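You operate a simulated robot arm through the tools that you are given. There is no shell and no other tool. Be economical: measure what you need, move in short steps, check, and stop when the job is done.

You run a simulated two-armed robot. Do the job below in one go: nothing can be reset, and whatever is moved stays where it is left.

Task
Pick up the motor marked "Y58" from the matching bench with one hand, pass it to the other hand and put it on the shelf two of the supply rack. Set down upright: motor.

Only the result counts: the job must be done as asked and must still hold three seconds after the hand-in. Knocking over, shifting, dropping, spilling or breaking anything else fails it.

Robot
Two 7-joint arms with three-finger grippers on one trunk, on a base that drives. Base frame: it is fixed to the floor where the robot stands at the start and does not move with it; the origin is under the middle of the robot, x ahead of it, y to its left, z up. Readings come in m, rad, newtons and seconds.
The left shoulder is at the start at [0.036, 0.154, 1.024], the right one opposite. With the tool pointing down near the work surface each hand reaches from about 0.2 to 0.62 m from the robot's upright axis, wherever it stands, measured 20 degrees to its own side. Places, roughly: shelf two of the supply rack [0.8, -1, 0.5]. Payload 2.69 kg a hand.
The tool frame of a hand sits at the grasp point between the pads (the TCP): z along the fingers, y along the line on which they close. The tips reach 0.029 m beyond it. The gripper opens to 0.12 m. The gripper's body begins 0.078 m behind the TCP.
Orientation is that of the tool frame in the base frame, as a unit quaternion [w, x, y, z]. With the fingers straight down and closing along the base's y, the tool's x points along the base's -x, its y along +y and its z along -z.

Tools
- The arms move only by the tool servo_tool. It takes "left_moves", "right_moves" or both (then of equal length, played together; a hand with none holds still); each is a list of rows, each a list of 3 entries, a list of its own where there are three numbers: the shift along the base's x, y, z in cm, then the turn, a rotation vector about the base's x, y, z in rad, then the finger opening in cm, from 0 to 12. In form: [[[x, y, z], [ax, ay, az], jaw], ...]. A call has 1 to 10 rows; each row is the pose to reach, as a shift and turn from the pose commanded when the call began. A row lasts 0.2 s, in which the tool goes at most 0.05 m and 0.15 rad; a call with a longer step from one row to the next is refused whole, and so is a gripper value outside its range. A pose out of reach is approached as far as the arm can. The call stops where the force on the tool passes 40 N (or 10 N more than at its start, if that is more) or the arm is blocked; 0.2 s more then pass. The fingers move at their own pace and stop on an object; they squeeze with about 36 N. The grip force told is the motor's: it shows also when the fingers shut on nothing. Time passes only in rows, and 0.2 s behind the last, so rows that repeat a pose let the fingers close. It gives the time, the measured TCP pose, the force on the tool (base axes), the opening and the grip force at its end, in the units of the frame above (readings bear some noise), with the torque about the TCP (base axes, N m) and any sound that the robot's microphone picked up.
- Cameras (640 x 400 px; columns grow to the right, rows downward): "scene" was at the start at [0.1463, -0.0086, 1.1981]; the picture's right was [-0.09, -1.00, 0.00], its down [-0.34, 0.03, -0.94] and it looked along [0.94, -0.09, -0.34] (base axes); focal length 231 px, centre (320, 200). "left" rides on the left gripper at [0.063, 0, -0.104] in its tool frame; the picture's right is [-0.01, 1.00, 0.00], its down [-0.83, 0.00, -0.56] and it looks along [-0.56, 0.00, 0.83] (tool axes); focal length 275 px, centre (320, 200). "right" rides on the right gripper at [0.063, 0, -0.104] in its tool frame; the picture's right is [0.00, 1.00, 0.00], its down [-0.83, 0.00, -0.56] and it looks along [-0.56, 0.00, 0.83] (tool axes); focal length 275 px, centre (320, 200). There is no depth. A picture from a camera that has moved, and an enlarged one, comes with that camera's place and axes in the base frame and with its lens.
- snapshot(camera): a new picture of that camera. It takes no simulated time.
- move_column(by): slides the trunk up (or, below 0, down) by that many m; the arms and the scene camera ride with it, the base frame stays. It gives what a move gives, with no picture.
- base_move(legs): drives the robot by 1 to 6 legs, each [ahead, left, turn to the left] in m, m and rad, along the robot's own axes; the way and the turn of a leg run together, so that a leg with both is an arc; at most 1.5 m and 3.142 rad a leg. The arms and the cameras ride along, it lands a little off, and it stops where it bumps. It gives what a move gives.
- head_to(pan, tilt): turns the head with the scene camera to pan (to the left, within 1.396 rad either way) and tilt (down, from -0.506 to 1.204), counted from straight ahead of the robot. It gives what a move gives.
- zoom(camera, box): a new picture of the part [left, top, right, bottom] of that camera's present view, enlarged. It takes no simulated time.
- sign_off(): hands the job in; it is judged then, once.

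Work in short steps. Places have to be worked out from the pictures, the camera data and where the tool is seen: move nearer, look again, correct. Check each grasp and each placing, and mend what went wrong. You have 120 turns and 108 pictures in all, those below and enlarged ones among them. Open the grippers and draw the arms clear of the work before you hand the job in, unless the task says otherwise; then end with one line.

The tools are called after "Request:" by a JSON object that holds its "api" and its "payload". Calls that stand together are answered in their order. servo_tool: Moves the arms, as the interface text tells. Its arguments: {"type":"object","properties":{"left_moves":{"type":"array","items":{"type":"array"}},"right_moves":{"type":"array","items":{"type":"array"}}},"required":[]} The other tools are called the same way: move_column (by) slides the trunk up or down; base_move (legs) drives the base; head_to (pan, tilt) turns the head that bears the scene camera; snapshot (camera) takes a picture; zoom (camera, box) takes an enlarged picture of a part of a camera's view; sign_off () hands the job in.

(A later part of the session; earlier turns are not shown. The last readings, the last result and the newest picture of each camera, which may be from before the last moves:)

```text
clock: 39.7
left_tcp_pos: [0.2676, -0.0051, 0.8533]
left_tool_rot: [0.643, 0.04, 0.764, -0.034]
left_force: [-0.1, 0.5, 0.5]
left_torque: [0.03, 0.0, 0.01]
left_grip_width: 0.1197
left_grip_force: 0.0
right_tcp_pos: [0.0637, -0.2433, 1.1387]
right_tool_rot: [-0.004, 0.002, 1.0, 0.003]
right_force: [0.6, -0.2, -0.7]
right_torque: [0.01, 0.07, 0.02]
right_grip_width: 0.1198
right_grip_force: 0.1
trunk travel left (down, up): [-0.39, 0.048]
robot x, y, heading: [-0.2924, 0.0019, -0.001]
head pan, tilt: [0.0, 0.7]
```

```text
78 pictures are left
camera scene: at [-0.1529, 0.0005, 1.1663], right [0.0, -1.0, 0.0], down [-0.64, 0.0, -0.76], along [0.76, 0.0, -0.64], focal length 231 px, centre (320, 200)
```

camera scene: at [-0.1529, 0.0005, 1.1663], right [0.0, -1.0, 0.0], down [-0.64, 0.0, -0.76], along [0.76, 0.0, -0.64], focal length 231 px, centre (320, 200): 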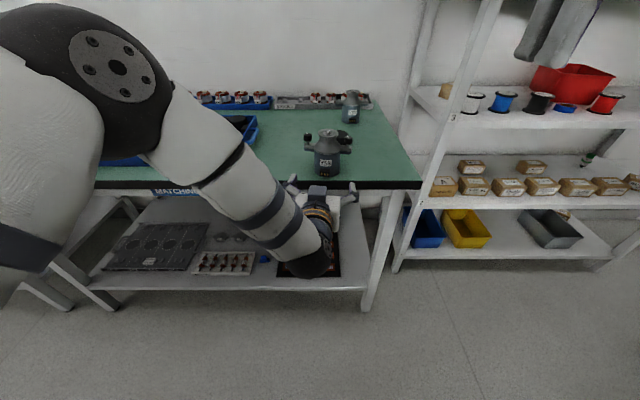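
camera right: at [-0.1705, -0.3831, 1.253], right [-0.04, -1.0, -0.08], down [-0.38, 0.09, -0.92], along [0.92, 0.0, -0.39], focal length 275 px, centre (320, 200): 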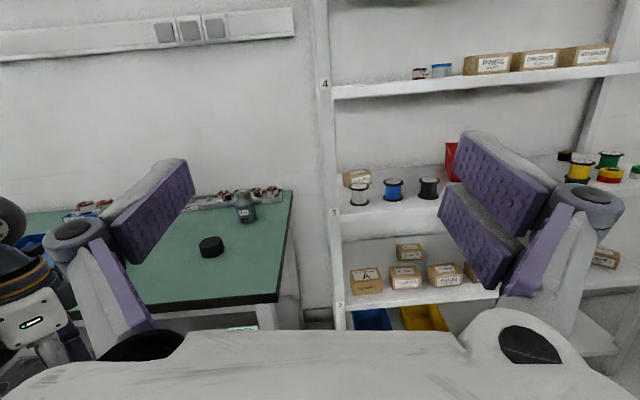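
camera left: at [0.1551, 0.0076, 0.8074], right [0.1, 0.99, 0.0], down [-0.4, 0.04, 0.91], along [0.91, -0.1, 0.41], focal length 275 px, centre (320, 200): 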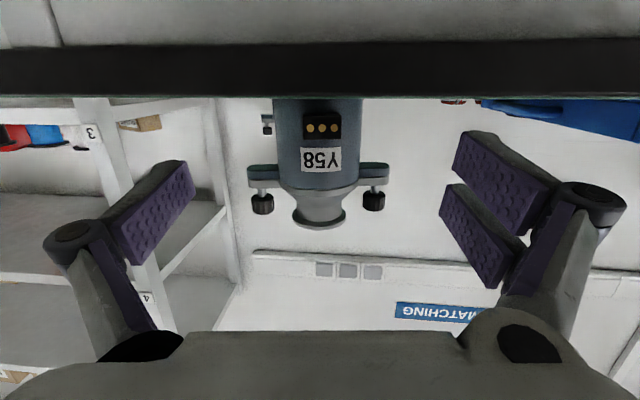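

Bench top works out to z≈0.82 and motor axis ≈[0.387,−0.020]. I slide the open fingers forward under the lugs.

Request:
{"api": "servo_tool", "payload": {"left_moves": [[[2, -0.3, -0.3], [0, 0, 0], 12], [[4, -0.6, -0.3], [0, 0, 0], 12], [[6, -0.9, -0.3], [0, 0, 0], 12], [[8, -1.2, -0.3], [0, 0, 0], 12], [[10, -1.4, -0.3], [0, 0, 0], 12], [[11.3, -1.5, -0.3], [0, 0, 0], 12], [[11.3, -1.5, -0.3], [0, 0, 0], 12]]}}

Request:
{"api": "snapshot", "payload": {"camera": "left"}}

Request:
{"api": "zoom", "payload": {"camera": "scene", "box": [260, 100, 400, 240]}}

```text
clock: 41.3
left_tcp_pos: [0.3808, -0.0204, 0.8499]
left_tool_rot: [0.643, 0.04, 0.764, -0.034]
left_force: [1.1, -0.3, 0.5]
left_torque: [-0.02, 0.0, -0.01]
left_grip_width: 0.1203
left_grip_force: 0.2
right_tcp_pos: [0.0637, -0.2423, 1.1391]
right_tool_rot: [-0.003, 0.002, 1.0, 0.004]
right_force: [0.1, 0.0, -0.6]
right_torque: [0.02, 0.0, 0.01]
right_grip_width: 0.12
right_grip_force: 0.1
trunk travel left (down, up): [-0.39, 0.048]
robot x, y, heading: [-0.2943, 0.0035, 0.001]
head pan, tilt: [0.0, 0.7]
```

```text
77 pictures are left
camera left: at [0.2678, -0.0074, 0.8045], right [0.1, 0.99, 0.0], down [-0.41, 0.04, 0.91], along [0.91, -0.1, 0.41], focal length 275 px, centre (320, 200)
```

left: 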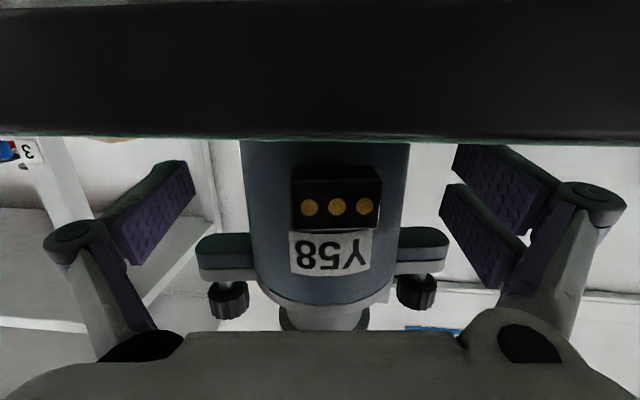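

```text
2.86 times, centred on (330, 170) of scene
camera zoom: at [-0.1537, 0.0005, 1.1664], right [0.0, -1.0, 0.0], down [-0.64, 0.0, -0.77], along [0.77, 0.0, -0.64], focal length 659 px, centre (291, 286)
```

zoom: 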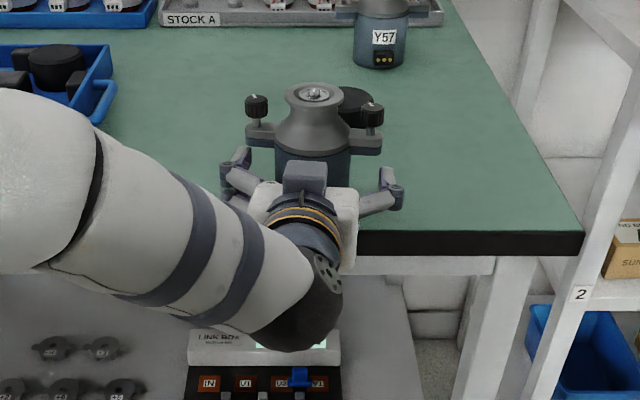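

The motor body sits between the pads, at about TCP depth. I close the left fingers.

Request:
{"api": "servo_tool", "payload": {"left_moves": [[[0, 0, 0], [0, 0, 0], 10], [[0, 0, 0], [0, 0, 0], 8.5], [[0, 0, 0], [0, 0, 0], 7], [[0, 0, 0], [0, 0, 0], 6], [[0, 0, 0], [0, 0, 0], 5.5], [[0, 0, 0], [0, 0, 0], 5.5]]}}

Request:
{"api": "snapshot", "payload": {"camera": "left"}}

```text
clock: 42.7
left_tcp_pos: [0.381, -0.0189, 0.8504]
left_tool_rot: [0.644, 0.039, 0.763, -0.033]
left_force: [0.0, 3.2, -0.1]
left_torque: [0.36, -0.08, 0.02]
left_grip_width: 0.0685
left_grip_force: 35.9
right_tcp_pos: [0.0626, -0.2435, 1.1392]
right_tool_rot: [-0.004, 0.002, 1.0, 0.003]
right_force: [0.4, 0.2, -0.2]
right_torque: [0.03, -0.03, 0.02]
right_grip_width: 0.12
right_grip_force: 0.1
trunk travel left (down, up): [-0.39, 0.048]
robot x, y, heading: [-0.2914, -0.0009, 0.001]
head pan, tilt: [0.0, 0.7]
```

```text
75 pictures are left
camera left: at [0.2678, -0.0071, 0.8048], right [0.1, 0.99, 0.0], down [-0.41, 0.04, 0.91], along [0.91, -0.1, 0.41], focal length 275 px, centre (320, 200)
```

left: 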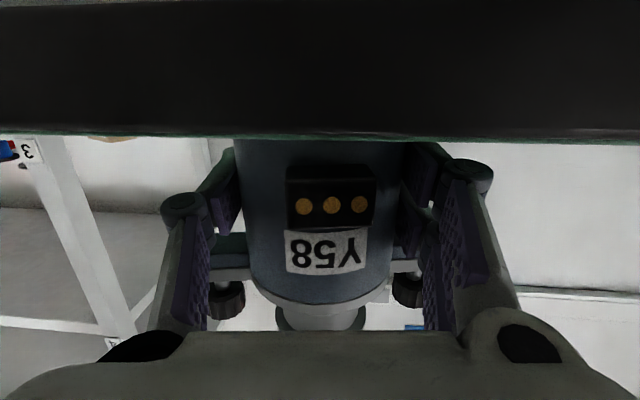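

Body gripped at 6.85 cm. I lift and check.

Request:
{"api": "servo_tool", "payload": {"left_moves": [[[0, 0, 1], [0, 0, 0], 5.5], [[0, 0, 3], [0, 0, 0], 5.5], [[0, 0, 5], [0, 0, 0], 5.5], [[0, 0, 6], [0, 0, 0], 5.5]]}}

Request:
{"api": "snapshot", "payload": {"camera": "left"}}

Request:
{"api": "zoom", "payload": {"camera": "scene", "box": [240, 60, 420, 240]}}

```text
clock: 43.7
left_tcp_pos: [0.3804, -0.0197, 0.9093]
left_tool_rot: [0.643, 0.04, 0.764, -0.034]
left_force: [0.2, -0.2, -7.4]
left_torque: [0.0, 0.05, -0.02]
left_grip_width: 0.068
left_grip_force: 36.1
right_tcp_pos: [0.0652, -0.2418, 1.1392]
right_tool_rot: [-0.003, 0.003, 1.0, 0.002]
right_force: [0.1, -0.2, 0.7]
right_torque: [-0.01, -0.04, 0.0]
right_grip_width: 0.1199
right_grip_force: 0.0
trunk travel left (down, up): [-0.39, 0.048]
robot x, y, heading: [-0.2914, -0.0017, 0.002]
head pan, tilt: [0.0, 0.7]
```

```text
74 pictures are left
camera left: at [0.2674, -0.0077, 0.8641], right [0.1, 0.99, 0.0], down [-0.4, 0.04, 0.91], along [0.91, -0.1, 0.41], focal length 275 px, centre (320, 200)
```

left: 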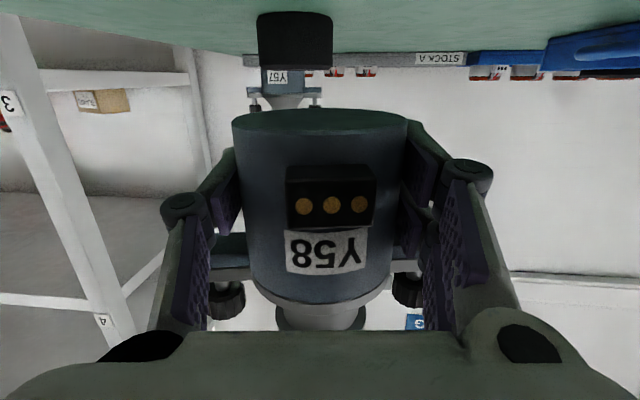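

```text
2.22 times, centred on (330, 150) of scene
camera zoom: at [-0.1531, 0.0005, 1.1663], right [0.0, -1.0, 0.0], down [-0.64, 0.0, -0.76], along [0.76, 0.0, -0.64], focal length 512 px, centre (298, 311)
```

zoom: 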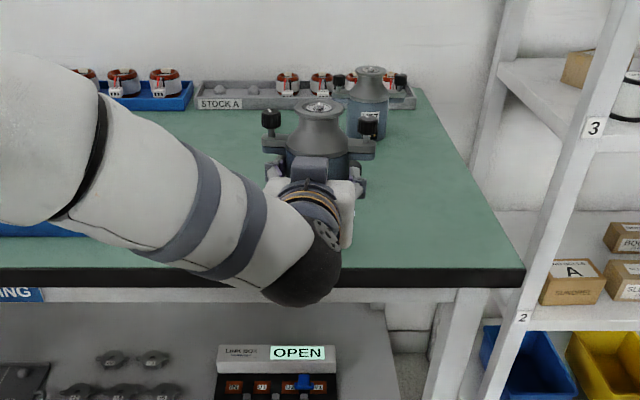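

Held upright (7.4 N). I back away from the bench, then turn the left hand 39° to the right and bring the motor nearer.

Request:
{"api": "base_move", "payload": {"legs": [[-0.35, 0, 0]]}}

Request:
{"api": "servo_tool", "payload": {"left_moves": [[[-2, 0, -1], [0, 0, -0.1], 5.5], [[-4, 0, -2], [0, 0, -0.2], 5.5], [[-6, 0, -3], [0, 0, -0.3], 5.5], [[-8, 0, -4], [0, 0, -0.4], 5.5], [[-10, 0, -5], [0, 0, -0.5], 5.5], [[-12, 0, -6], [0, 0, -0.6], 5.5], [[-14, 0, -7], [0, 0, -0.68], 5.5], [[-16, 0, -8], [0, 0, -0.68], 5.5]]}}

Request:
{"api": "snapshot", "payload": {"camera": "scene"}}

```text
clock: 46.0
left_tcp_pos: [0.0375, -0.0188, 0.9098]
left_tool_rot: [0.644, 0.038, 0.764, -0.032]
left_force: [-0.1, -0.4, -7.7]
left_torque: [0.03, 0.03, 0.01]
left_grip_width: 0.0682
left_grip_force: 35.9
right_tcp_pos: [-0.2788, -0.243, 1.1394]
right_tool_rot: [-0.003, 0.001, 1.0, 0.003]
right_force: [-0.6, -0.7, -0.3]
right_torque: [0.01, 0.0, 0.01]
right_grip_width: 0.1201
right_grip_force: 0.1
trunk travel left (down, up): [-0.39, 0.048]
robot x, y, heading: [-0.6346, -0.0016, 0.014]
head pan, tilt: [0.0, 0.7]
```

```text
clock: 47.8
left_tcp_pos: [-0.1312, -0.1194, 0.9797]
left_tool_rot: [0.613, 0.172, 0.752, -0.169]
left_force: [0.5, 0.2, -7.6]
left_torque: [0.0, 0.02, 0.01]
left_grip_width: 0.0684
left_grip_force: 36.7
left hand out of reach, approached as far as the arm can: row 2, 3, 4, 5, 6, 7, 8
right_tcp_pos: [-0.2776, -0.2422, 1.1381]
right_tool_rot: [-0.005, 0.0, 1.0, 0.002]
right_force: [0.2, 0.0, -0.6]
right_torque: [-0.01, 0.01, 0.02]
right_grip_width: 0.1201
right_grip_force: 0.0
trunk travel left (down, up): [-0.39, 0.048]
robot x, y, heading: [-0.6325, 0.0023, 0.006]
head pan, tilt: [0.0, 0.7]
```

```text
72 pictures are left
camera scene: at [-0.4896, 0.0191, 1.2113], right [0.21, -0.98, 0.0], down [-0.2, -0.04, -0.98], along [0.96, 0.21, -0.2], focal length 231 px, centre (320, 200)
```

scene: 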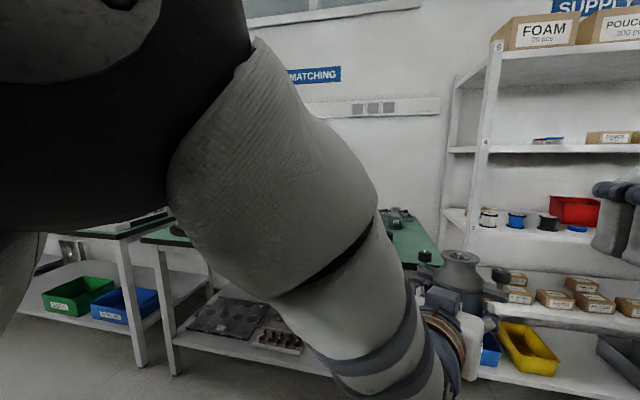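

The left forearm swung up near the head; that pose is too close in. I reverse it back toward the previous reach.

Request:
{"api": "servo_tool", "payload": {"left_moves": [[[2, 2, -1], [0, 0, 0.06], 5.5], [[4, 4, -2], [0, 0, 0.12], 5.5], [[6, 6, -4], [0, 0, 0.18], 5.5], [[8, 8, -6], [0, 0, 0.24], 5.5], [[10, 9, -7], [0, 0, 0.3], 5.5], [[12, 10, -8], [0, 0, 0.36], 5.5], [[14, 10, -8], [0, 0, 0.36], 5.5]]}}

Request:
{"api": "head_to", "payload": {"pan": 0, "tilt": 0.6}}

Request:
{"api": "snapshot", "payload": {"camera": "scene"}}

```text
clock: 49.4
left_tcp_pos: [0.008, -0.01, 0.903]
left_tool_rot: [0.637, 0.045, 0.768, -0.051]
left_force: [0.4, -0.4, -7.4]
left_torque: [-0.02, -0.01, -0.03]
left_grip_width: 0.0681
left_grip_force: 35.6
right_tcp_pos: [-0.2782, -0.2423, 1.1392]
right_tool_rot: [-0.003, 0.0, 1.0, 0.002]
right_force: [-0.4, -0.1, 0.4]
right_torque: [0.02, -0.01, -0.02]
right_grip_width: 0.1201
right_grip_force: 0.0
trunk travel left (down, up): [-0.39, 0.048]
robot x, y, heading: [-0.6397, -0.0037, 0.002]
head pan, tilt: [0.0, 0.7]
```

```text
clock: 50.0
left_tcp_pos: [0.0056, -0.0119, 0.9026]
left_tool_rot: [0.637, 0.044, 0.768, -0.051]
left_force: [-0.2, 0.0, -7.4]
left_torque: [-0.01, 0.02, 0.0]
left_grip_width: 0.0679
left_grip_force: 36.5
right_tcp_pos: [-0.278, -0.2425, 1.1386]
right_tool_rot: [-0.004, 0.0, 1.0, 0.002]
right_force: [0.1, 0.2, -0.5]
right_torque: [0.01, -0.04, 0.0]
right_grip_width: 0.12
right_grip_force: 0.1
trunk travel left (down, up): [-0.39, 0.048]
robot x, y, heading: [-0.6343, 0.0005, 0.007]
head pan, tilt: [0.0, 0.6]
```

```text
71 pictures are left
camera scene: at [-0.4926, -0.0003, 1.1749], right [0.01, -1.0, 0.0], down [-0.57, 0.0, -0.82], along [0.82, 0.01, -0.57], focal length 231 px, centre (320, 200)
```

scene: 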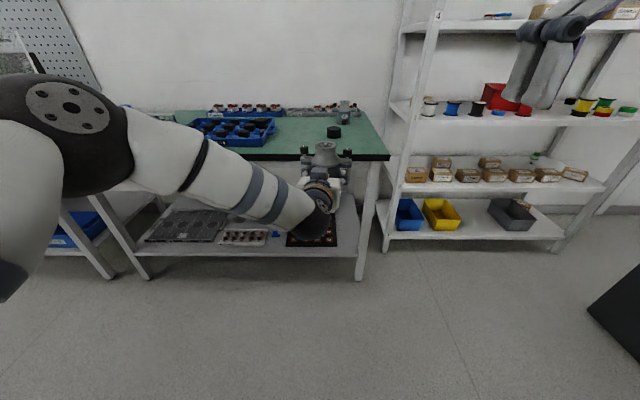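

Back to a good posture; robot-frame motor ≈[0.64,−0.01]. I keep the left hand still and bring the right hand round: yaw +60°, then tilt 45°, to a standoff up-right of the ring (ring top ≈[0.010,−0.012,0.979]).

Request:
{"api": "servo_tool", "payload": {"right_moves": [[[1, 0, 0], [0, 0, 0.131], 9], [[2, 0, 0], [0, 0, 0.262], 9], [[3, 0, 0], [0, 0, 0.393], 9], [[4, 0, 0], [0, 0, 0.524], 9], [[5, 0, 0], [0, 0, 0.655], 9], [[6, 0, 0], [0, 0, 0.786], 9], [[7, 0, 0], [0, 0, 0.917], 9], [[8, 0, 0], [0, 0, 1.047], 9]]}}

Request:
{"api": "servo_tool", "payload": {"right_moves": [[[2, 0, 0], [0.113, -0.065, 0], 9], [[4, 1, 0], [0.226, -0.131, 0], 9], [[6, 2, 0], [0.34, -0.196, 0], 9], [[8, 3, 0], [0.453, -0.262, 0], 9], [[10, 4, 0], [0.566, -0.327, 0], 9], [[11, 6, 0], [0.68, -0.3925, 0], 9], [[12, 8, -1], [0.68, -0.3925, 0], 9], [[13, 9, -3], [0.68, -0.3925, 0], 9]]}}

Request:
{"api": "snapshot", "payload": {"camera": "right"}}

Request:
{"api": "snapshot", "payload": {"camera": "scene"}}

```text
clock: 51.8
left_tcp_pos: [0.0053, -0.0111, 0.9014]
left_tool_rot: [0.637, 0.044, 0.768, -0.051]
left_force: [0.7, -0.9, -7.1]
left_torque: [-0.02, 0.03, 0.0]
left_grip_width: 0.0683
left_grip_force: 36.2
right_tcp_pos: [-0.1975, -0.2424, 1.1386]
right_tool_rot: [-0.004, -0.501, 0.866, 0.002]
right_force: [-0.7, -0.9, -0.5]
right_torque: [0.01, 0.0, 0.0]
right_grip_width: 0.0899
right_grip_force: 0.1
trunk travel left (down, up): [-0.39, 0.048]
robot x, y, heading: [-0.6311, -0.0015, 0.006]
head pan, tilt: [0.0, 0.6]
```

```text
clock: 53.6
left_tcp_pos: [0.0067, -0.0113, 0.9027]
left_tool_rot: [0.637, 0.044, 0.768, -0.05]
left_force: [0.3, 0.5, -6.9]
left_torque: [0.01, 0.05, 0.0]
left_grip_width: 0.0682
left_grip_force: 36.2
right_tcp_pos: [-0.0673, -0.1531, 1.1084]
right_tool_rot: [0.327, -0.463, 0.801, 0.192]
right_force: [0.0, -0.8, 0.1]
right_torque: [-0.01, -0.02, -0.03]
right_grip_width: 0.0899
right_grip_force: 0.0
trunk travel left (down, up): [-0.39, 0.048]
robot x, y, heading: [-0.6359, -0.0025, 0.005]
head pan, tilt: [0.0, 0.6]
```

```text
70 pictures are left
camera right: at [-0.1252, -0.2561, 1.141], right [-0.87, 0.49, 0.0], down [0.1, 0.17, 0.98], along [0.48, 0.85, -0.2], focal length 275 px, centre (320, 200)
```

right: 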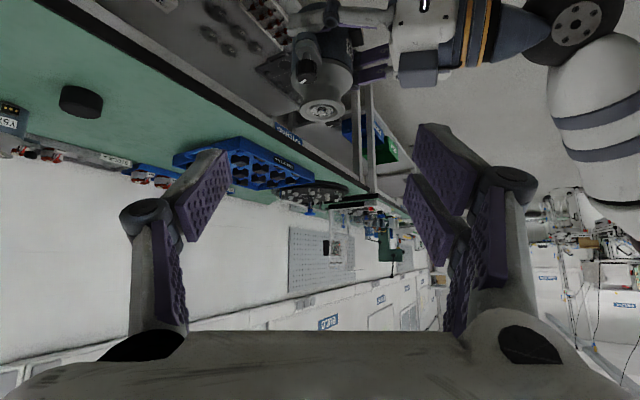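

```text
69 pictures are left
camera scene: at [-0.4923, -0.0005, 1.1749], right [0.01, -1.0, 0.0], down [-0.57, 0.0, -0.82], along [0.82, 0.01, -0.57], focal length 231 px, centre (320, 200)
```

scene: 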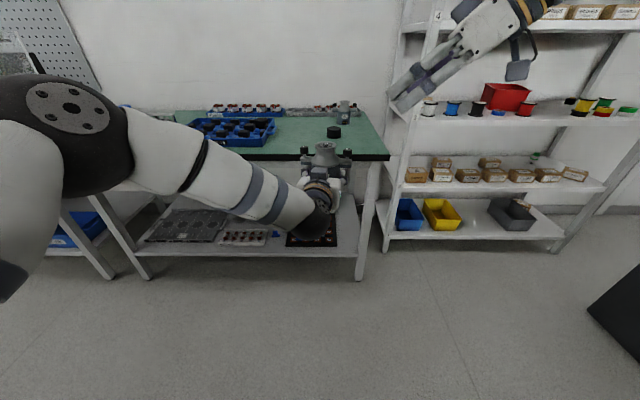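

The right camera sees the ring; a scene zoom gives the second ray.

Request:
{"api": "zoom", "payload": {"camera": "scene", "box": [280, 110, 380, 190]}}

Request:
{"api": "zoom", "payload": {"camera": "right", "box": [260, 20, 400, 140]}}

```text
5.00 times, centred on (330, 150) of scene
camera zoom: at [-0.4923, -0.0005, 1.1749], right [0.01, -1.0, 0.0], down [-0.57, 0.0, -0.82], along [0.82, 0.01, -0.57], focal length 1153 px, centre (270, 450)
```

zoom: 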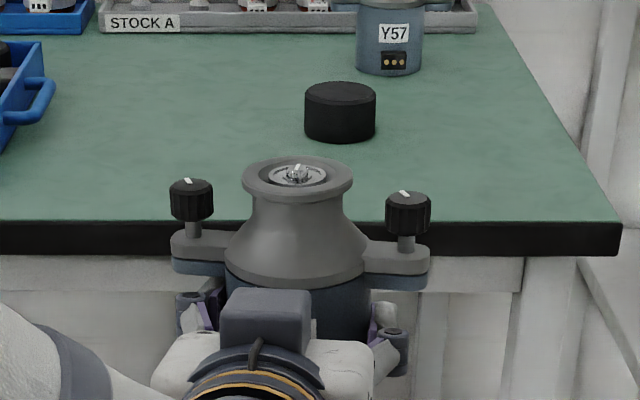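

```text
3.33 times, centred on (330, 80) of right
camera zoom: at [-0.1252, -0.2561, 1.141], right [-0.87, 0.49, 0.0], down [0.1, 0.17, 0.98], along [0.48, 0.85, -0.2], focal length 918 px, centre (287, 600)
```

zoom: 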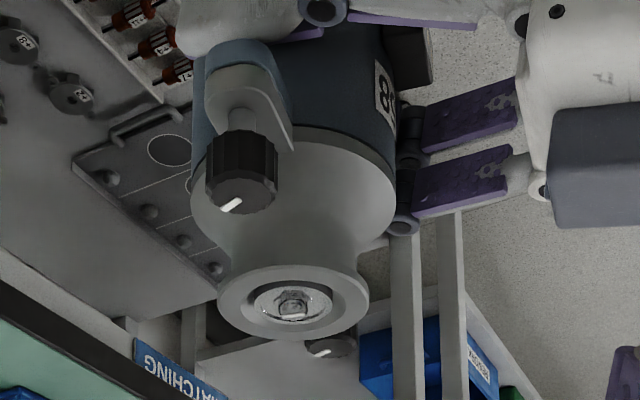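

Ring top centre ≈[0.0124,−0.0076,0.978], with a rim 8 mm thick. I move to a pre-grasp along the tool axis and look.

Request:
{"api": "servo_tool", "payload": {"right_moves": [[[1.5, 2.8, -2.1], [0, 0, 0], 8], [[3, 5.6, -4.3], [0, 0, 0], 8], [[4.5, 8.5, -6.4], [0, 0, 0], 8], [[4.5, 8.5, -6.4], [0, 0, 0], 8]]}}

Request:
{"api": "snapshot", "payload": {"camera": "right"}}

Request:
{"api": "snapshot", "payload": {"camera": "scene"}}

```text
clock: 54.6
left_tcp_pos: [0.0061, -0.0109, 0.9042]
left_tool_rot: [0.637, 0.045, 0.767, -0.051]
left_force: [-1.0, -0.5, -7.1]
left_torque: [0.01, 0.02, 0.02]
left_grip_width: 0.0683
left_grip_force: 36.5
right_tcp_pos: [-0.0212, -0.0666, 1.0459]
right_tool_rot: [0.328, -0.463, 0.801, 0.191]
right_force: [0.7, -0.4, -0.6]
right_torque: [0.01, 0.02, 0.0]
right_grip_width: 0.0802
right_grip_force: 0.1
trunk travel left (down, up): [-0.39, 0.048]
robot x, y, heading: [-0.6355, -0.001, 0.009]
head pan, tilt: [0.0, 0.6]
```

```text
66 pictures are left
camera right: at [-0.0802, -0.1713, 1.0773], right [-0.87, 0.49, 0.0], down [0.1, 0.17, 0.98], along [0.48, 0.85, -0.2], focal length 275 px, centre (320, 200)
```

right: 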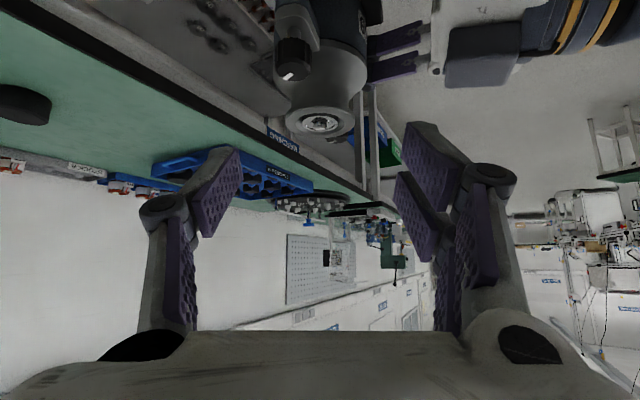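

```text
65 pictures are left
camera scene: at [-0.4929, -0.0006, 1.175], right [0.01, -1.0, 0.0], down [-0.57, 0.0, -0.82], along [0.82, 0.01, -0.57], focal length 231 px, centre (320, 200)
```

scene: 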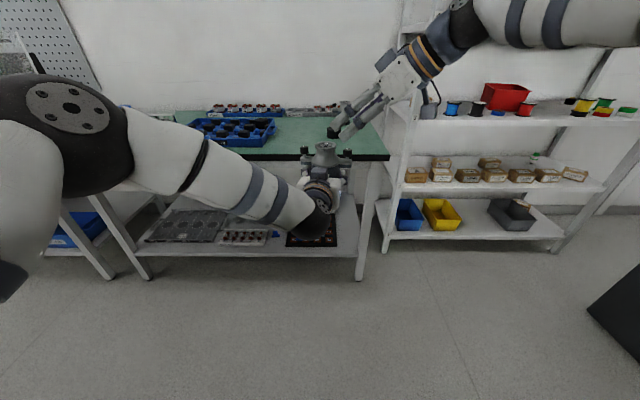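

Alignment confirmed (ring at [0.0129,−0.006]). I go in along the axis to the rim.

Request:
{"api": "servo_tool", "payload": {"right_moves": [[[0.9, 1.6, -1.9], [0, 0, 0], 8], [[1.8, 3.2, -3.9], [0, 0, 0], 8], [[2.4, 4.3, -5.2], [0, 0, 0], 8], [[2.7, 4.8, -5.9], [0, 0, 0], 8], [[2.7, 4.8, -5.9], [0, 0, 0], 8]]}}

Request:
{"api": "snapshot", "payload": {"camera": "right"}}

Request:
{"api": "zoom", "payload": {"camera": "scene", "box": [270, 80, 430, 220]}}

```text
clock: 55.8
left_tcp_pos: [0.0067, -0.0108, 0.9042]
left_tool_rot: [0.637, 0.045, 0.768, -0.051]
left_force: [-0.5, -0.4, -7.2]
left_torque: [-0.01, 0.03, -0.01]
left_grip_width: 0.0684
left_grip_force: 36.3
right_tcp_pos: [0.0046, -0.0207, 0.9845]
right_tool_rot: [0.327, -0.463, 0.801, 0.191]
right_force: [0.0, -0.1, 0.0]
right_torque: [0.02, 0.02, -0.04]
right_grip_width: 0.0801
right_grip_force: 0.0
trunk travel left (down, up): [-0.39, 0.048]
robot x, y, heading: [-0.6331, -0.0016, 0.009]
head pan, tilt: [0.0, 0.6]
```

```text
64 pictures are left
camera right: at [-0.0543, -0.1227, 1.0172], right [-0.87, 0.49, 0.0], down [0.1, 0.18, 0.98], along [0.48, 0.85, -0.2], focal length 275 px, centre (320, 200)
```

right: 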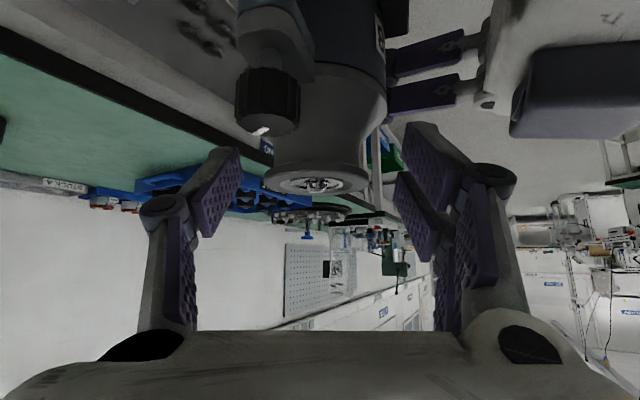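

```text
2.86 times, centred on (350, 150) of scene
camera zoom: at [-0.4926, -0.0004, 1.175], right [0.01, -1.0, 0.0], down [-0.57, 0.0, -0.82], along [0.82, 0.01, -0.57], focal length 659 px, centre (234, 343)
```

zoom: 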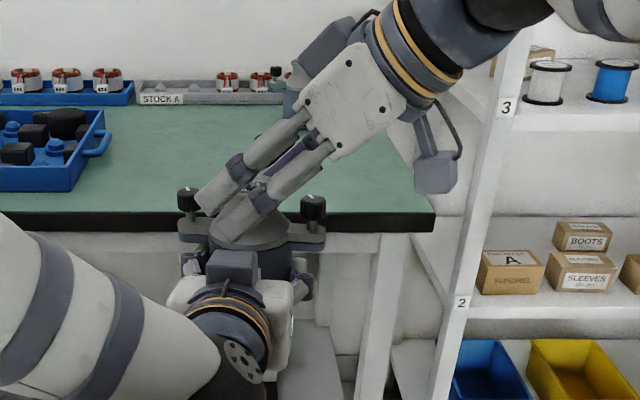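

The rim sits between the pads, about 2 mm off-centre; I correct that, back off 4 mm and close the right hand.

Request:
{"api": "servo_tool", "payload": {"right_moves": [[[0.06, -0.37, 0.28], [0, 0, 0], 8], [[0.06, -0.37, 0.28], [0, 0, 0], 6.5], [[0.06, -0.37, 0.28], [0, 0, 0], 5.3], [[0.06, -0.37, 0.28], [0, 0, 0], 4.6], [[0.06, -0.37, 0.28], [0, 0, 0], 4], [[0.06, -0.37, 0.28], [0, 0, 0], 3.5], [[0.06, -0.37, 0.28], [0, 0, 0], 3.5]]}}

Request:
{"api": "snapshot", "payload": {"camera": "right"}}

```text
clock: 57.4
left_tcp_pos: [0.0066, -0.0091, 0.9033]
left_tool_rot: [0.637, 0.044, 0.768, -0.051]
left_force: [10.1, -1.7, -9.5]
left_torque: [0.03, 0.55, -0.09]
left_grip_width: 0.0682
left_grip_force: 35.7
right_tcp_pos: [0.0051, -0.0213, 0.9893]
right_tool_rot: [0.327, -0.463, 0.801, 0.192]
right_force: [-11.2, 2.2, 3.2]
right_torque: [0.16, 0.38, 0.26]
right_grip_width: 0.0497
right_grip_force: 36.1
trunk travel left (down, up): [-0.39, 0.048]
robot x, y, heading: [-0.6332, -0.0009, 0.009]
head pan, tilt: [0.0, 0.6]
```

```text
62 pictures are left
camera right: at [-0.0539, -0.1259, 1.0202], right [-0.87, 0.49, 0.0], down [0.1, 0.17, 0.98], along [0.48, 0.85, -0.2], focal length 275 px, centre (320, 200)
```

right: 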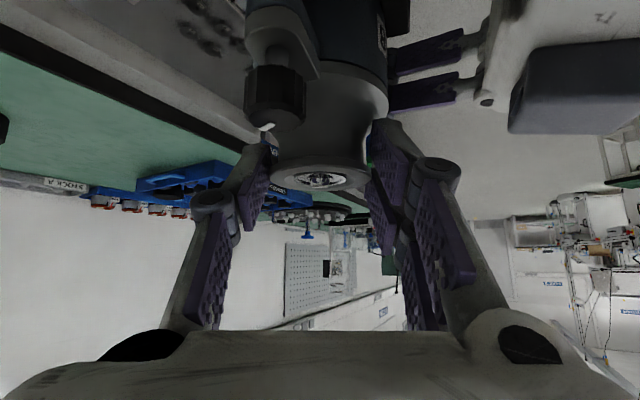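

Right hand holds the rim (4.97 cm, 36 N). Now I open the left hand and see whether the right carries the load.

Request:
{"api": "servo_tool", "payload": {"left_moves": [[[0, 0, 0], [0, 0, 0], 7.2], [[0, 0, 0], [0, 0, 0], 8.5], [[0, 0, 0], [0, 0, 0], 10], [[0, 0, 0], [0, 0, 0], 12], [[0, 0, 0], [0, 0, 0], 12]]}}

Request:
{"api": "snapshot", "payload": {"camera": "right"}}

Request:
{"api": "snapshot", "payload": {"camera": "left"}}

```text
clock: 58.6
left_tcp_pos: [0.0064, -0.0107, 0.903]
left_tool_rot: [0.637, 0.045, 0.768, -0.051]
left_force: [0.4, 0.1, 0.5]
left_torque: [0.0, -0.01, -0.01]
left_grip_width: 0.12
left_grip_force: 0.1
right_tcp_pos: [0.0048, -0.0229, 0.9877]
right_tool_rot: [0.327, -0.463, 0.801, 0.192]
right_force: [0.6, -0.6, 0.4]
right_torque: [-0.07, 0.04, 0.04]
right_grip_width: 0.0498
right_grip_force: 35.5
trunk travel left (down, up): [-0.39, 0.048]
robot x, y, heading: [-0.6364, -0.0007, 0.01]
head pan, tilt: [0.0, 0.6]
```

```text
61 pictures are left
camera right: at [-0.0537, -0.1263, 1.0201], right [-0.87, 0.49, 0.0], down [0.1, 0.18, 0.98], along [0.48, 0.85, -0.2], focal length 275 px, centre (320, 200)
```

right: 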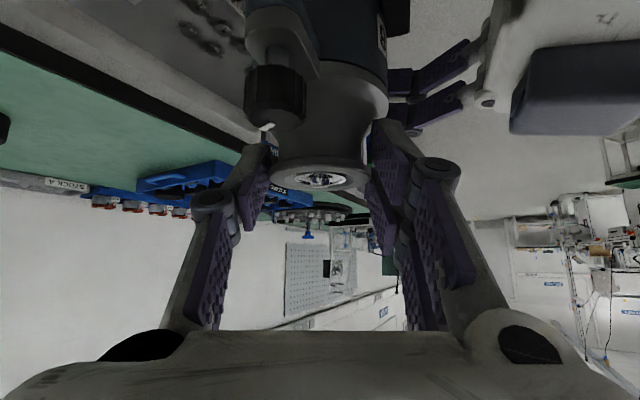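

```text
60 pictures are left
camera left: at [-0.1067, 0.0039, 0.8601], right [0.13, 0.99, -0.02], down [-0.39, 0.07, 0.92], along [0.91, -0.12, 0.39], focal length 275 px, centre (320, 200)
```

left: 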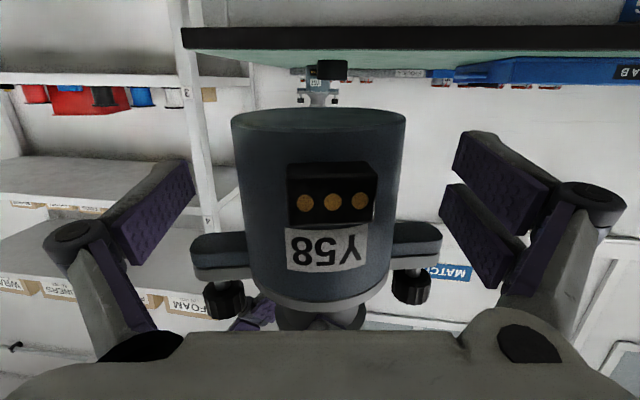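

The motor stays in the right hand. I withdraw the left hand horizontally backward.

Request:
{"api": "servo_tool", "payload": {"left_moves": [[[-1.5, 0.2, 0], [0, 0, 0], 12], [[-3, 0.4, 0], [0, 0, 0], 12], [[-5, 0.7, 0], [0, 0, 0], 12], [[-7, 1, 0], [0, 0, 0], 12], [[-9, 1.3, 0], [0, 0, 0], 12]]}}

Request:
{"api": "snapshot", "payload": {"camera": "scene"}}

Request:
{"api": "snapshot", "payload": {"camera": "left"}}

```text
clock: 59.8
left_tcp_pos: [-0.0856, 0.0044, 0.9031]
left_tool_rot: [0.637, 0.045, 0.768, -0.051]
left_force: [-0.1, 0.5, 0.1]
left_torque: [0.02, -0.01, 0.0]
left_grip_width: 0.1199
left_grip_force: 0.0
right_tcp_pos: [0.004, -0.0237, 0.9881]
right_tool_rot: [0.327, -0.463, 0.801, 0.191]
right_force: [-0.3, 0.4, 0.2]
right_torque: [-0.12, 0.06, -0.01]
right_grip_width: 0.05
right_grip_force: 35.3
trunk travel left (down, up): [-0.39, 0.048]
robot x, y, heading: [-0.6371, 0.0002, 0.008]
head pan, tilt: [0.0, 0.6]
```

```text
59 pictures are left
camera scene: at [-0.4927, -0.0003, 1.175], right [0.01, -1.0, 0.0], down [-0.57, 0.0, -0.82], along [0.82, 0.01, -0.57], focal length 231 px, centre (320, 200)
```

scene: 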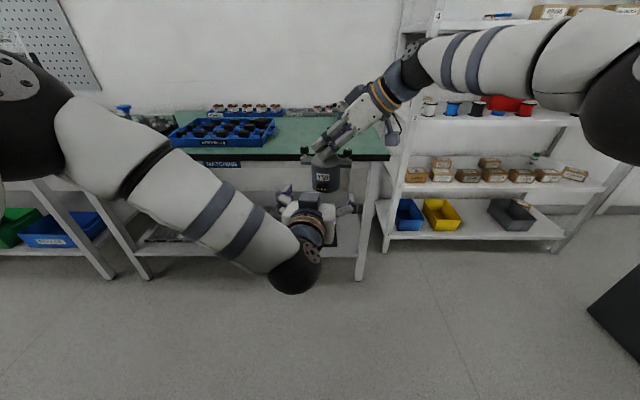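

```text
58 pictures are left
camera left: at [-0.1989, 0.0185, 0.8595], right [0.13, 0.99, -0.02], down [-0.39, 0.07, 0.92], along [0.91, -0.12, 0.4], focal length 275 px, centre (320, 200)
```

left: 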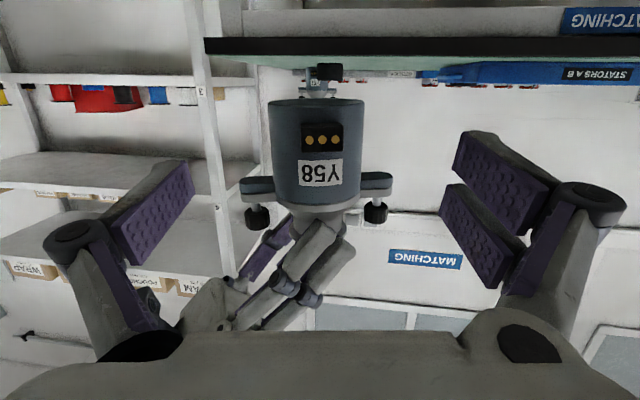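

The right hand holds the motor upright by itself. I tuck the left arm to the left, tool down.

Request:
{"api": "servo_tool", "payload": {"left_moves": [[[-1, 3, 0], [0.019, 0.138, 0], 12], [[-1, 6, 1], [0.039, 0.276, 0], 12], [[-1, 9, 2], [0.058, 0.414, 0], 12], [[-1, 12, 4], [0.077, 0.552, 0], 12], [[-1, 15, 6], [0.097, 0.69, 0], 12], [[-2, 17, 8], [0.116, 0.828, 0], 10], [[-4, 19, 10], [0.135, 0.966, 0], 8], [[-6, 21, 12], [0.155, 1.1, 0], 6], [[-8, 22, 14], [0.174, 1.24, 0], 4], [[-10, 22, 15], [0.194, 1.375, 0], 4]]}}

Request:
{"api": "head_to", "payload": {"pan": -0.2, "tilt": 0.5}}

Request:
{"api": "snapshot", "payload": {"camera": "scene"}}

```text
clock: 62.0
left_tcp_pos: [-0.1853, 0.2211, 1.0558]
left_tool_rot: [-0.002, 0.059, 0.998, 0.001]
left_force: [0.6, -0.3, -0.3]
left_torque: [0.01, 0.0, -0.01]
left_grip_width: 0.0399
left_grip_force: 0.0
right_tcp_pos: [0.0045, -0.0229, 0.989]
right_tool_rot: [0.328, -0.463, 0.801, 0.192]
right_force: [-0.7, 0.4, 0.1]
right_torque: [-0.11, 0.03, -0.03]
right_grip_width: 0.05
right_grip_force: 36.3
trunk travel left (down, up): [-0.39, 0.048]
robot x, y, heading: [-0.6339, -0.0014, 0.006]
head pan, tilt: [0.0, 0.6]
```

```text
clock: 62.8
left_tcp_pos: [-0.1851, 0.2233, 1.0558]
left_tool_rot: [-0.001, 0.06, 0.998, 0.002]
left_force: [0.2, 0.0, 0.6]
left_torque: [0.01, 0.04, 0.01]
left_grip_width: 0.04
left_grip_force: 0.0
right_tcp_pos: [0.0039, -0.0224, 0.9896]
right_tool_rot: [0.327, -0.463, 0.801, 0.192]
right_force: [0.1, 0.0, 0.1]
right_torque: [-0.12, 0.01, 0.01]
right_grip_width: 0.0499
right_grip_force: 35.1
trunk travel left (down, up): [-0.39, 0.048]
robot x, y, heading: [-0.6357, 0.0005, 0.01]
head pan, tilt: [-0.201, 0.499]
```

```text
57 pictures are left
camera scene: at [-0.4916, -0.0184, 1.184], right [-0.19, -0.98, 0.0], down [-0.47, 0.09, -0.88], along [0.86, -0.17, -0.48], focal length 231 px, centre (320, 200)
```

scene: 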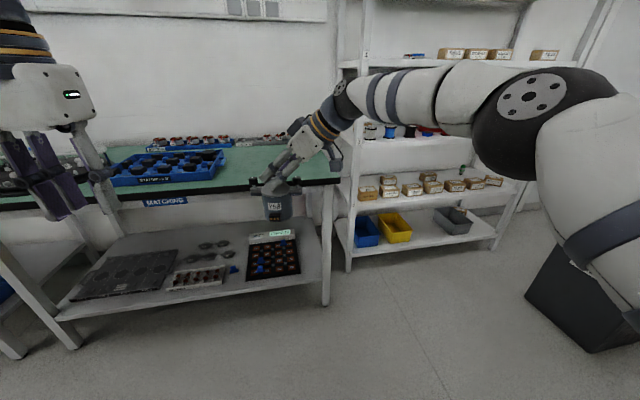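

I rotate the right hand to point straight ahead, moving the motor to the right side, and tuck the left hand in closer.

Request:
{"api": "servo_tool", "payload": {"right_moves": [[[-1, -2, 0], [0, 0, -0.131], 3.5], [[-2, -4, 0], [0, 0, -0.262], 3.5], [[-3, -6, 0], [0, 0, -0.393], 3.5], [[-4, -8, 0], [0, 0, -0.524], 3.5], [[-5, -10, 0], [0, 0, -0.655], 3.5], [[-5, -12, -1], [0, 0, -0.786], 3.5], [[-5, -14, -2], [0, 0, -0.917], 3.5], [[-5, -16, -3], [0, 0, -1.047], 3.5]], "left_moves": [[[-2, 0, 0], [0, 0, 0], 4], [[-4, 0, 0], [0, 0, 0], 4], [[-6, 0, 0], [0, 0, 0], 4], [[-8, 0, 0], [0, 0, 0], 4], [[-10, 0, 0], [0, 0, 0], 4], [[-12, 0, 0], [0, 0, 0], 4], [[-14, 0, 0], [0, 0, 0], 4], [[-15, 0, 0], [0, 0, 0], 4]]}}

Request:
{"api": "head_to", "payload": {"pan": -0.4, "tilt": 0.5}}

Request:
{"api": "snapshot", "payload": {"camera": "scene"}}

Request:
{"api": "snapshot", "payload": {"camera": "right"}}

```text
clock: 64.6
left_tcp_pos: [-0.3352, 0.2245, 1.0551]
left_tool_rot: [0.0, 0.058, 0.998, 0.002]
left_force: [0.7, 0.0, 0.0]
left_torque: [0.02, 0.02, 0.0]
left_grip_width: 0.0399
left_grip_force: 0.0
right_tcp_pos: [-0.0442, -0.1824, 0.9591]
right_tool_rot: [0.38, 0.001, 0.925, 0.002]
right_force: [0.2, -0.5, 0.5]
right_torque: [0.0, 0.09, 0.01]
right_grip_width: 0.0498
right_grip_force: 36.0
trunk travel left (down, up): [-0.39, 0.048]
robot x, y, heading: [-0.6346, -0.0011, 0.006]
head pan, tilt: [-0.201, 0.499]
```

```text
clock: 65.3
left_tcp_pos: [-0.3351, 0.2241, 1.0559]
left_tool_rot: [0.0, 0.06, 0.998, 0.001]
left_force: [0.6, -0.3, 0.4]
left_torque: [0.03, -0.02, -0.02]
left_grip_width: 0.04
left_grip_force: 0.1
right_tcp_pos: [-0.0443, -0.1843, 0.9596]
right_tool_rot: [0.378, -0.001, 0.926, 0.002]
right_force: [-0.8, 0.5, 0.0]
right_torque: [-0.02, 0.12, -0.01]
right_grip_width: 0.0498
right_grip_force: 35.8
trunk travel left (down, up): [-0.39, 0.048]
robot x, y, heading: [-0.6344, -0.002, 0.009]
head pan, tilt: [-0.4, 0.499]
```

```text
56 pictures are left
camera scene: at [-0.4969, -0.0359, 1.184], right [-0.38, -0.92, 0.0], down [-0.44, 0.18, -0.88], along [0.81, -0.34, -0.48], focal length 231 px, centre (320, 200)
```

scene: 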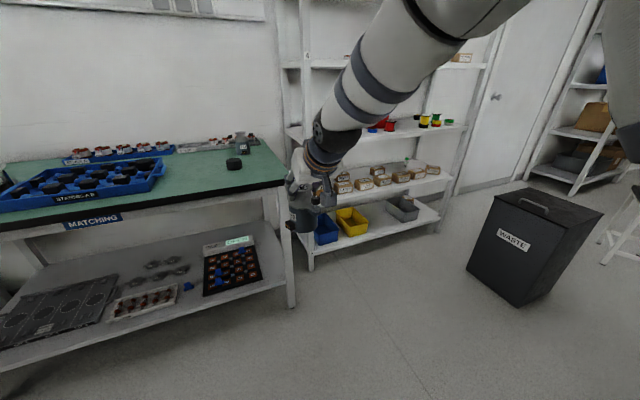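

```text
55 pictures are left
camera right: at [-0.162, -0.1859, 0.9909], right [-0.01, 1.0, 0.0], down [0.2, 0.0, 0.98], along [0.98, 0.01, -0.2], focal length 275 px, centre (320, 200)
```

right: 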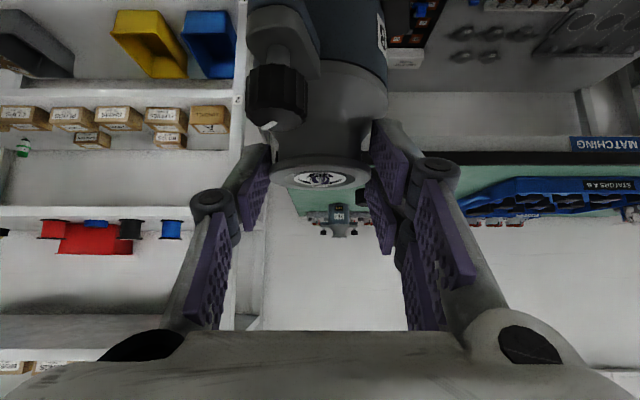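

Good. I drive right 0.72 m and a bit forward, then lower the trunk.

Request:
{"api": "base_move", "payload": {"legs": [[0, -0.72, 0], [0.3, 0, 0]]}}

Request:
{"api": "move_column", "payload": {"by": -0.25}}

Request:
{"api": "head_to", "payload": {"pan": 0, "tilt": 0.3}}

Request:
{"api": "snapshot", "payload": {"camera": "scene"}}

Request:
{"api": "snapshot", "payload": {"camera": "right"}}

```text
clock: 72.8
left_tcp_pos: [-0.0325, -0.478, 1.0571]
left_tool_rot: [-0.001, 0.061, 0.998, 0.002]
left_force: [0.1, 1.0, -0.3]
left_torque: [-0.03, -0.01, 0.02]
left_grip_width: 0.0402
left_grip_force: 0.2
right_tcp_pos: [0.2563, -0.8885, 0.9579]
right_tool_rot: [0.379, 0.001, 0.925, 0.002]
right_force: [-1.2, -0.2, -0.4]
right_torque: [0.0, 0.1, 0.01]
right_grip_width: 0.0497
right_grip_force: 36.3
trunk travel left (down, up): [-0.39, 0.048]
robot x, y, heading: [-0.3333, -0.7028, -0.001]
head pan, tilt: [-0.4, 0.499]
```

```text
clock: 75.3
left_tcp_pos: [-0.0242, -0.4778, 0.7964]
left_tool_rot: [-0.015, 0.061, 0.998, 0.001]
left_force: [0.0, 0.2, 0.1]
left_torque: [0.01, -0.02, -0.02]
left_grip_width: 0.0399
left_grip_force: 0.0
right_tcp_pos: [0.2521, -0.886, 0.5083]
right_tool_rot: [0.201, 0.001, 0.98, 0.0]
right_force: [-0.1, 0.4, -0.2]
right_torque: [0.0, -0.1, 0.03]
right_grip_width: 0.0497
right_grip_force: 35.7
trunk travel left (down, up): [-0.14, 0.298]
robot x, y, heading: [-0.3376, -0.7005, 0.003]
head pan, tilt: [-0.4, 0.499]
```

```text
clock: 76.2
left_tcp_pos: [-0.0248, -0.478, 0.7975]
left_tool_rot: [-0.015, 0.061, 0.998, 0.001]
left_force: [0.6, 0.6, 0.9]
left_torque: [0.0, -0.03, -0.01]
left_grip_width: 0.0399
left_grip_force: 0.0
right_tcp_pos: [0.2518, -0.8865, 0.5074]
right_tool_rot: [0.202, 0.002, 0.979, 0.001]
right_force: [-0.2, -0.7, -0.5]
right_torque: [0.0, -0.07, 0.02]
right_grip_width: 0.0494
right_grip_force: 36.1
trunk travel left (down, up): [-0.14, 0.298]
robot x, y, heading: [-0.3345, -0.7037, 0.005]
head pan, tilt: [0.0, 0.3]
```

```text
54 pictures are left
camera scene: at [-0.1008, -0.7011, 0.9342], right [0.0, -1.0, 0.0], down [-0.3, 0.0, -0.95], along [0.95, 0.0, -0.3], focal length 231 px, centre (320, 200)
```

scene: 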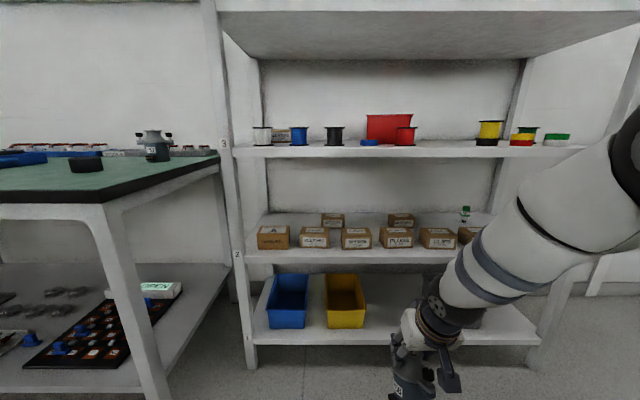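

```text
53 pictures are left
camera right: at [0.1527, -0.888, 0.5793], right [0.0, 1.0, 0.0], down [0.54, 0.0, 0.84], along [0.84, 0.0, -0.54], focal length 275 px, centre (320, 200)
```

right: 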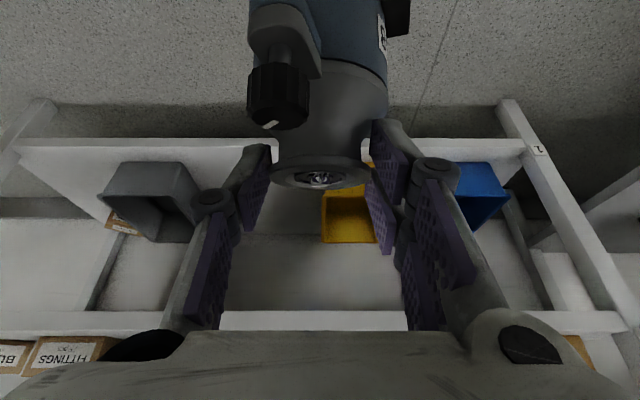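

The trunk move left the right hand lower and less tilted; I restore the 45° tilt (motor upright) and raise it a bit.

Request:
{"api": "servo_tool", "payload": {"right_moves": [[[0, 0, 3], [0, -0.1, 0], 3.5], [[0, 0, 6], [0, -0.2, 0], 3.5], [[0, 0, 9], [0, -0.3, 0], 3.5], [[0, 0, 12], [0, -0.38, 0], 3.5], [[0, 0, 15], [0, -0.38, 0], 3.5], [[0, 0, 18], [0, -0.38, 0], 3.5], [[0, 0, 18], [0, -0.38, 0], 3.5]]}}

Request:
{"api": "snapshot", "payload": {"camera": "scene"}}

Request:
{"api": "snapshot", "payload": {"camera": "right"}}

```text
clock: 77.8
left_tcp_pos: [-0.0243, -0.4777, 0.7982]
left_tool_rot: [-0.015, 0.061, 0.998, 0.001]
left_force: [-0.6, -0.3, 0.1]
left_torque: [0.03, -0.01, -0.01]
left_grip_width: 0.0402
left_grip_force: 0.1
right_tcp_pos: [0.3295, -0.9524, 0.6211]
right_tool_rot: [0.382, 0.001, 0.924, 0.002]
right_force: [0.5, 0.1, 0.1]
right_torque: [0.0, 0.17, 0.02]
right_grip_width: 0.0497
right_grip_force: 36.0
right hand out of reach, approached as far as the arm can: row 1, 2, 3, 4, 5, 6, 7
trunk travel left (down, up): [-0.14, 0.298]
robot x, y, heading: [-0.3363, -0.6995, 0.002]
head pan, tilt: [0.0, 0.3]
```

```text
52 pictures are left
camera scene: at [-0.1008, -0.701, 0.9342], right [0.0, -1.0, 0.0], down [-0.3, 0.0, -0.96], along [0.96, 0.0, -0.3], focal length 231 px, centre (320, 200)
```

scene: 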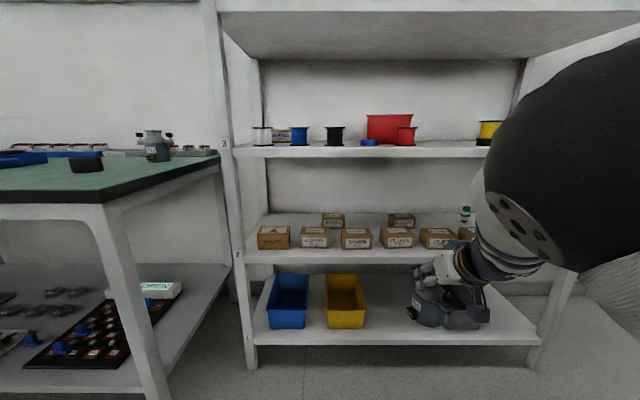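

```text
51 pictures are left
camera right: at [0.2125, -0.9539, 0.652], right [0.0, 1.0, 0.0], down [0.2, 0.0, 0.98], along [0.98, 0.0, -0.2], focal length 275 px, centre (320, 200)
```

right: 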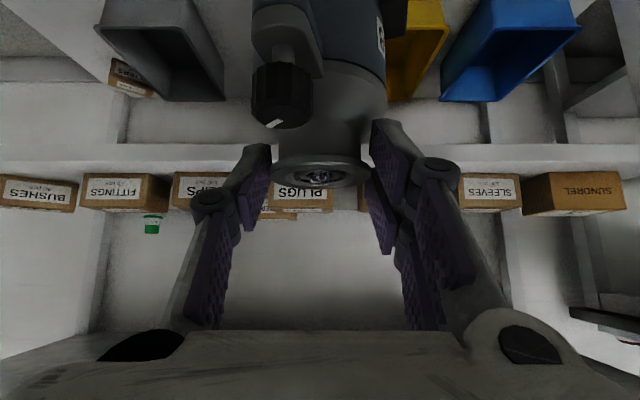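

Upright again at 45°. I zoom in with both cameras to measure shelf height and the free slot.

Request:
{"api": "zoom", "payload": {"camera": "scene", "box": [230, 190, 480, 290]}}

Request:
{"api": "zoom", "payload": {"camera": "right", "box": [420, 120, 640, 240]}}

```text
2.56 times, centred on (355, 240) of scene
camera zoom: at [-0.1008, -0.701, 0.9342], right [0.0, -1.0, 0.0], down [-0.3, 0.0, -0.96], along [0.96, 0.0, -0.3], focal length 590 px, centre (230, 98)
```

zoom: 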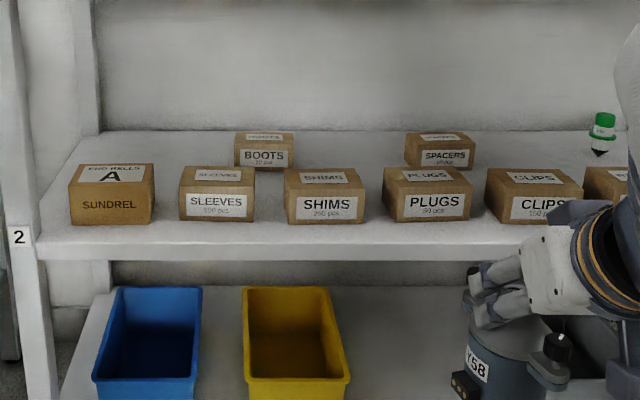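

```text
2.91 times, centred on (530, 180) of right
camera zoom: at [0.2125, -0.9539, 0.652], right [0.0, 1.0, 0.0], down [0.2, 0.0, 0.98], along [0.98, 0.0, -0.2], focal length 801 px, centre (-291, 258)
```

zoom: 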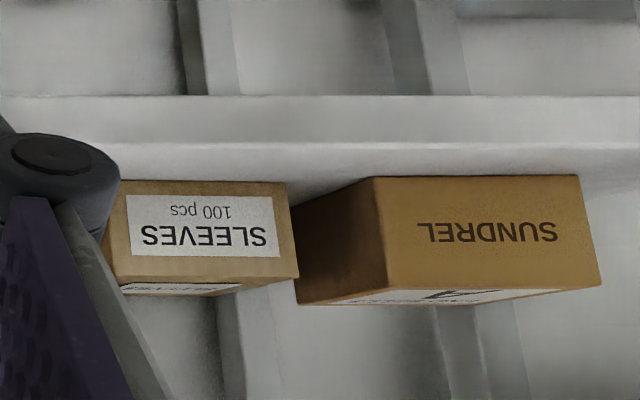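

Measured: shelf top z≈0.514, front edge x≈0.606, front boxes x 0.66–0.725 (tops ≈0.565), slot between BOOTS and SPACERS y −0.81…−1.00, shelf three underside ≈0.845. I'll tilt the hand flatter (≈65° from vertical) to carry the motor over the front boxes; first pose in front of the rack.

Request:
{"api": "servo_tool", "payload": {"right_moves": [[[2, 1, 1.5], [0, -0.06, 0], 3.5], [[4, 2, 3], [0, -0.12, 0], 3.5], [[6, 3, 4.5], [0, -0.18, 0], 3.5], [[8, 4, 6], [0, -0.24, 0], 3.5], [[8.5, 4.2, 7.5], [0, -0.3, 0], 3.5], [[8.5, 4.2, 9], [0, -0.35, 0], 3.5], [[8.5, 4.2, 10], [0, -0.35, 0], 3.5]]}}

Request:
{"api": "snapshot", "payload": {"camera": "scene"}}

Request:
{"api": "snapshot", "payload": {"camera": "right"}}

```text
clock: 79.4
left_tcp_pos: [-0.0254, -0.477, 0.7977]
left_tool_rot: [-0.014, 0.061, 0.998, 0.0]
left_force: [0.2, 0.5, -0.5]
left_torque: [0.01, 0.02, -0.01]
left_grip_width: 0.0399
left_grip_force: 0.1
right_tcp_pos: [0.4192, -0.9127, 0.7217]
right_tool_rot: [0.537, 0.0, 0.844, 0.003]
right_force: [0.2, 0.6, -0.1]
right_torque: [-0.03, 0.28, 0.0]
right_grip_width: 0.0498
right_grip_force: 36.3
right hand out of reach, approached as far as the arm can: row 7
trunk travel left (down, up): [-0.14, 0.298]
robot x, y, heading: [-0.3326, -0.7029, 0.001]
head pan, tilt: [0.0, 0.3]
```

```text
48 pictures are left
camera scene: at [-0.1007, -0.701, 0.9342], right [0.0, -1.0, 0.0], down [-0.3, 0.0, -0.96], along [0.96, 0.0, -0.3], focal length 231 px, centre (320, 200)
```

scene: 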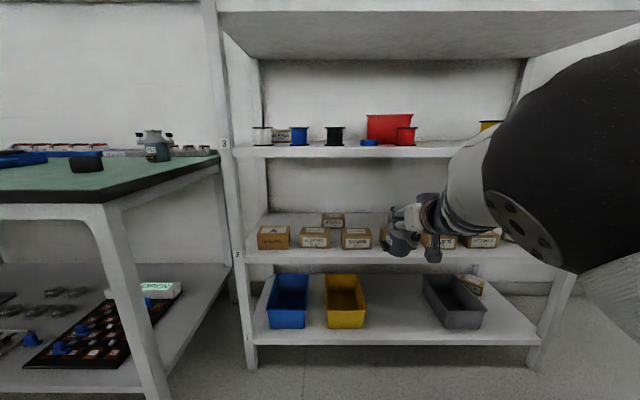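

```text
47 pictures are left
camera right: at [0.2978, -0.9143, 0.7099], right [0.0, 1.0, 0.0], down [-0.15, 0.0, 0.99], along [0.99, 0.0, 0.15], focal length 275 px, centre (320, 200)
```

right: 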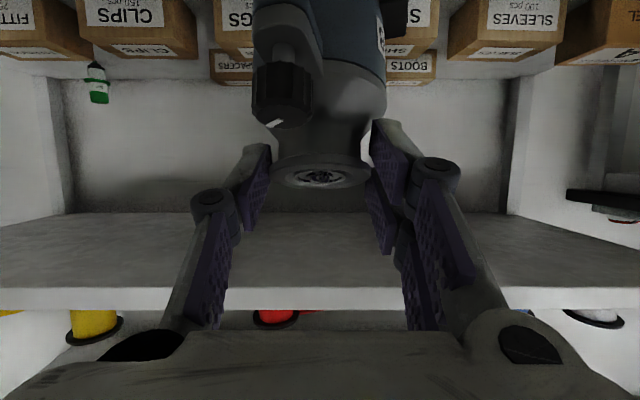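

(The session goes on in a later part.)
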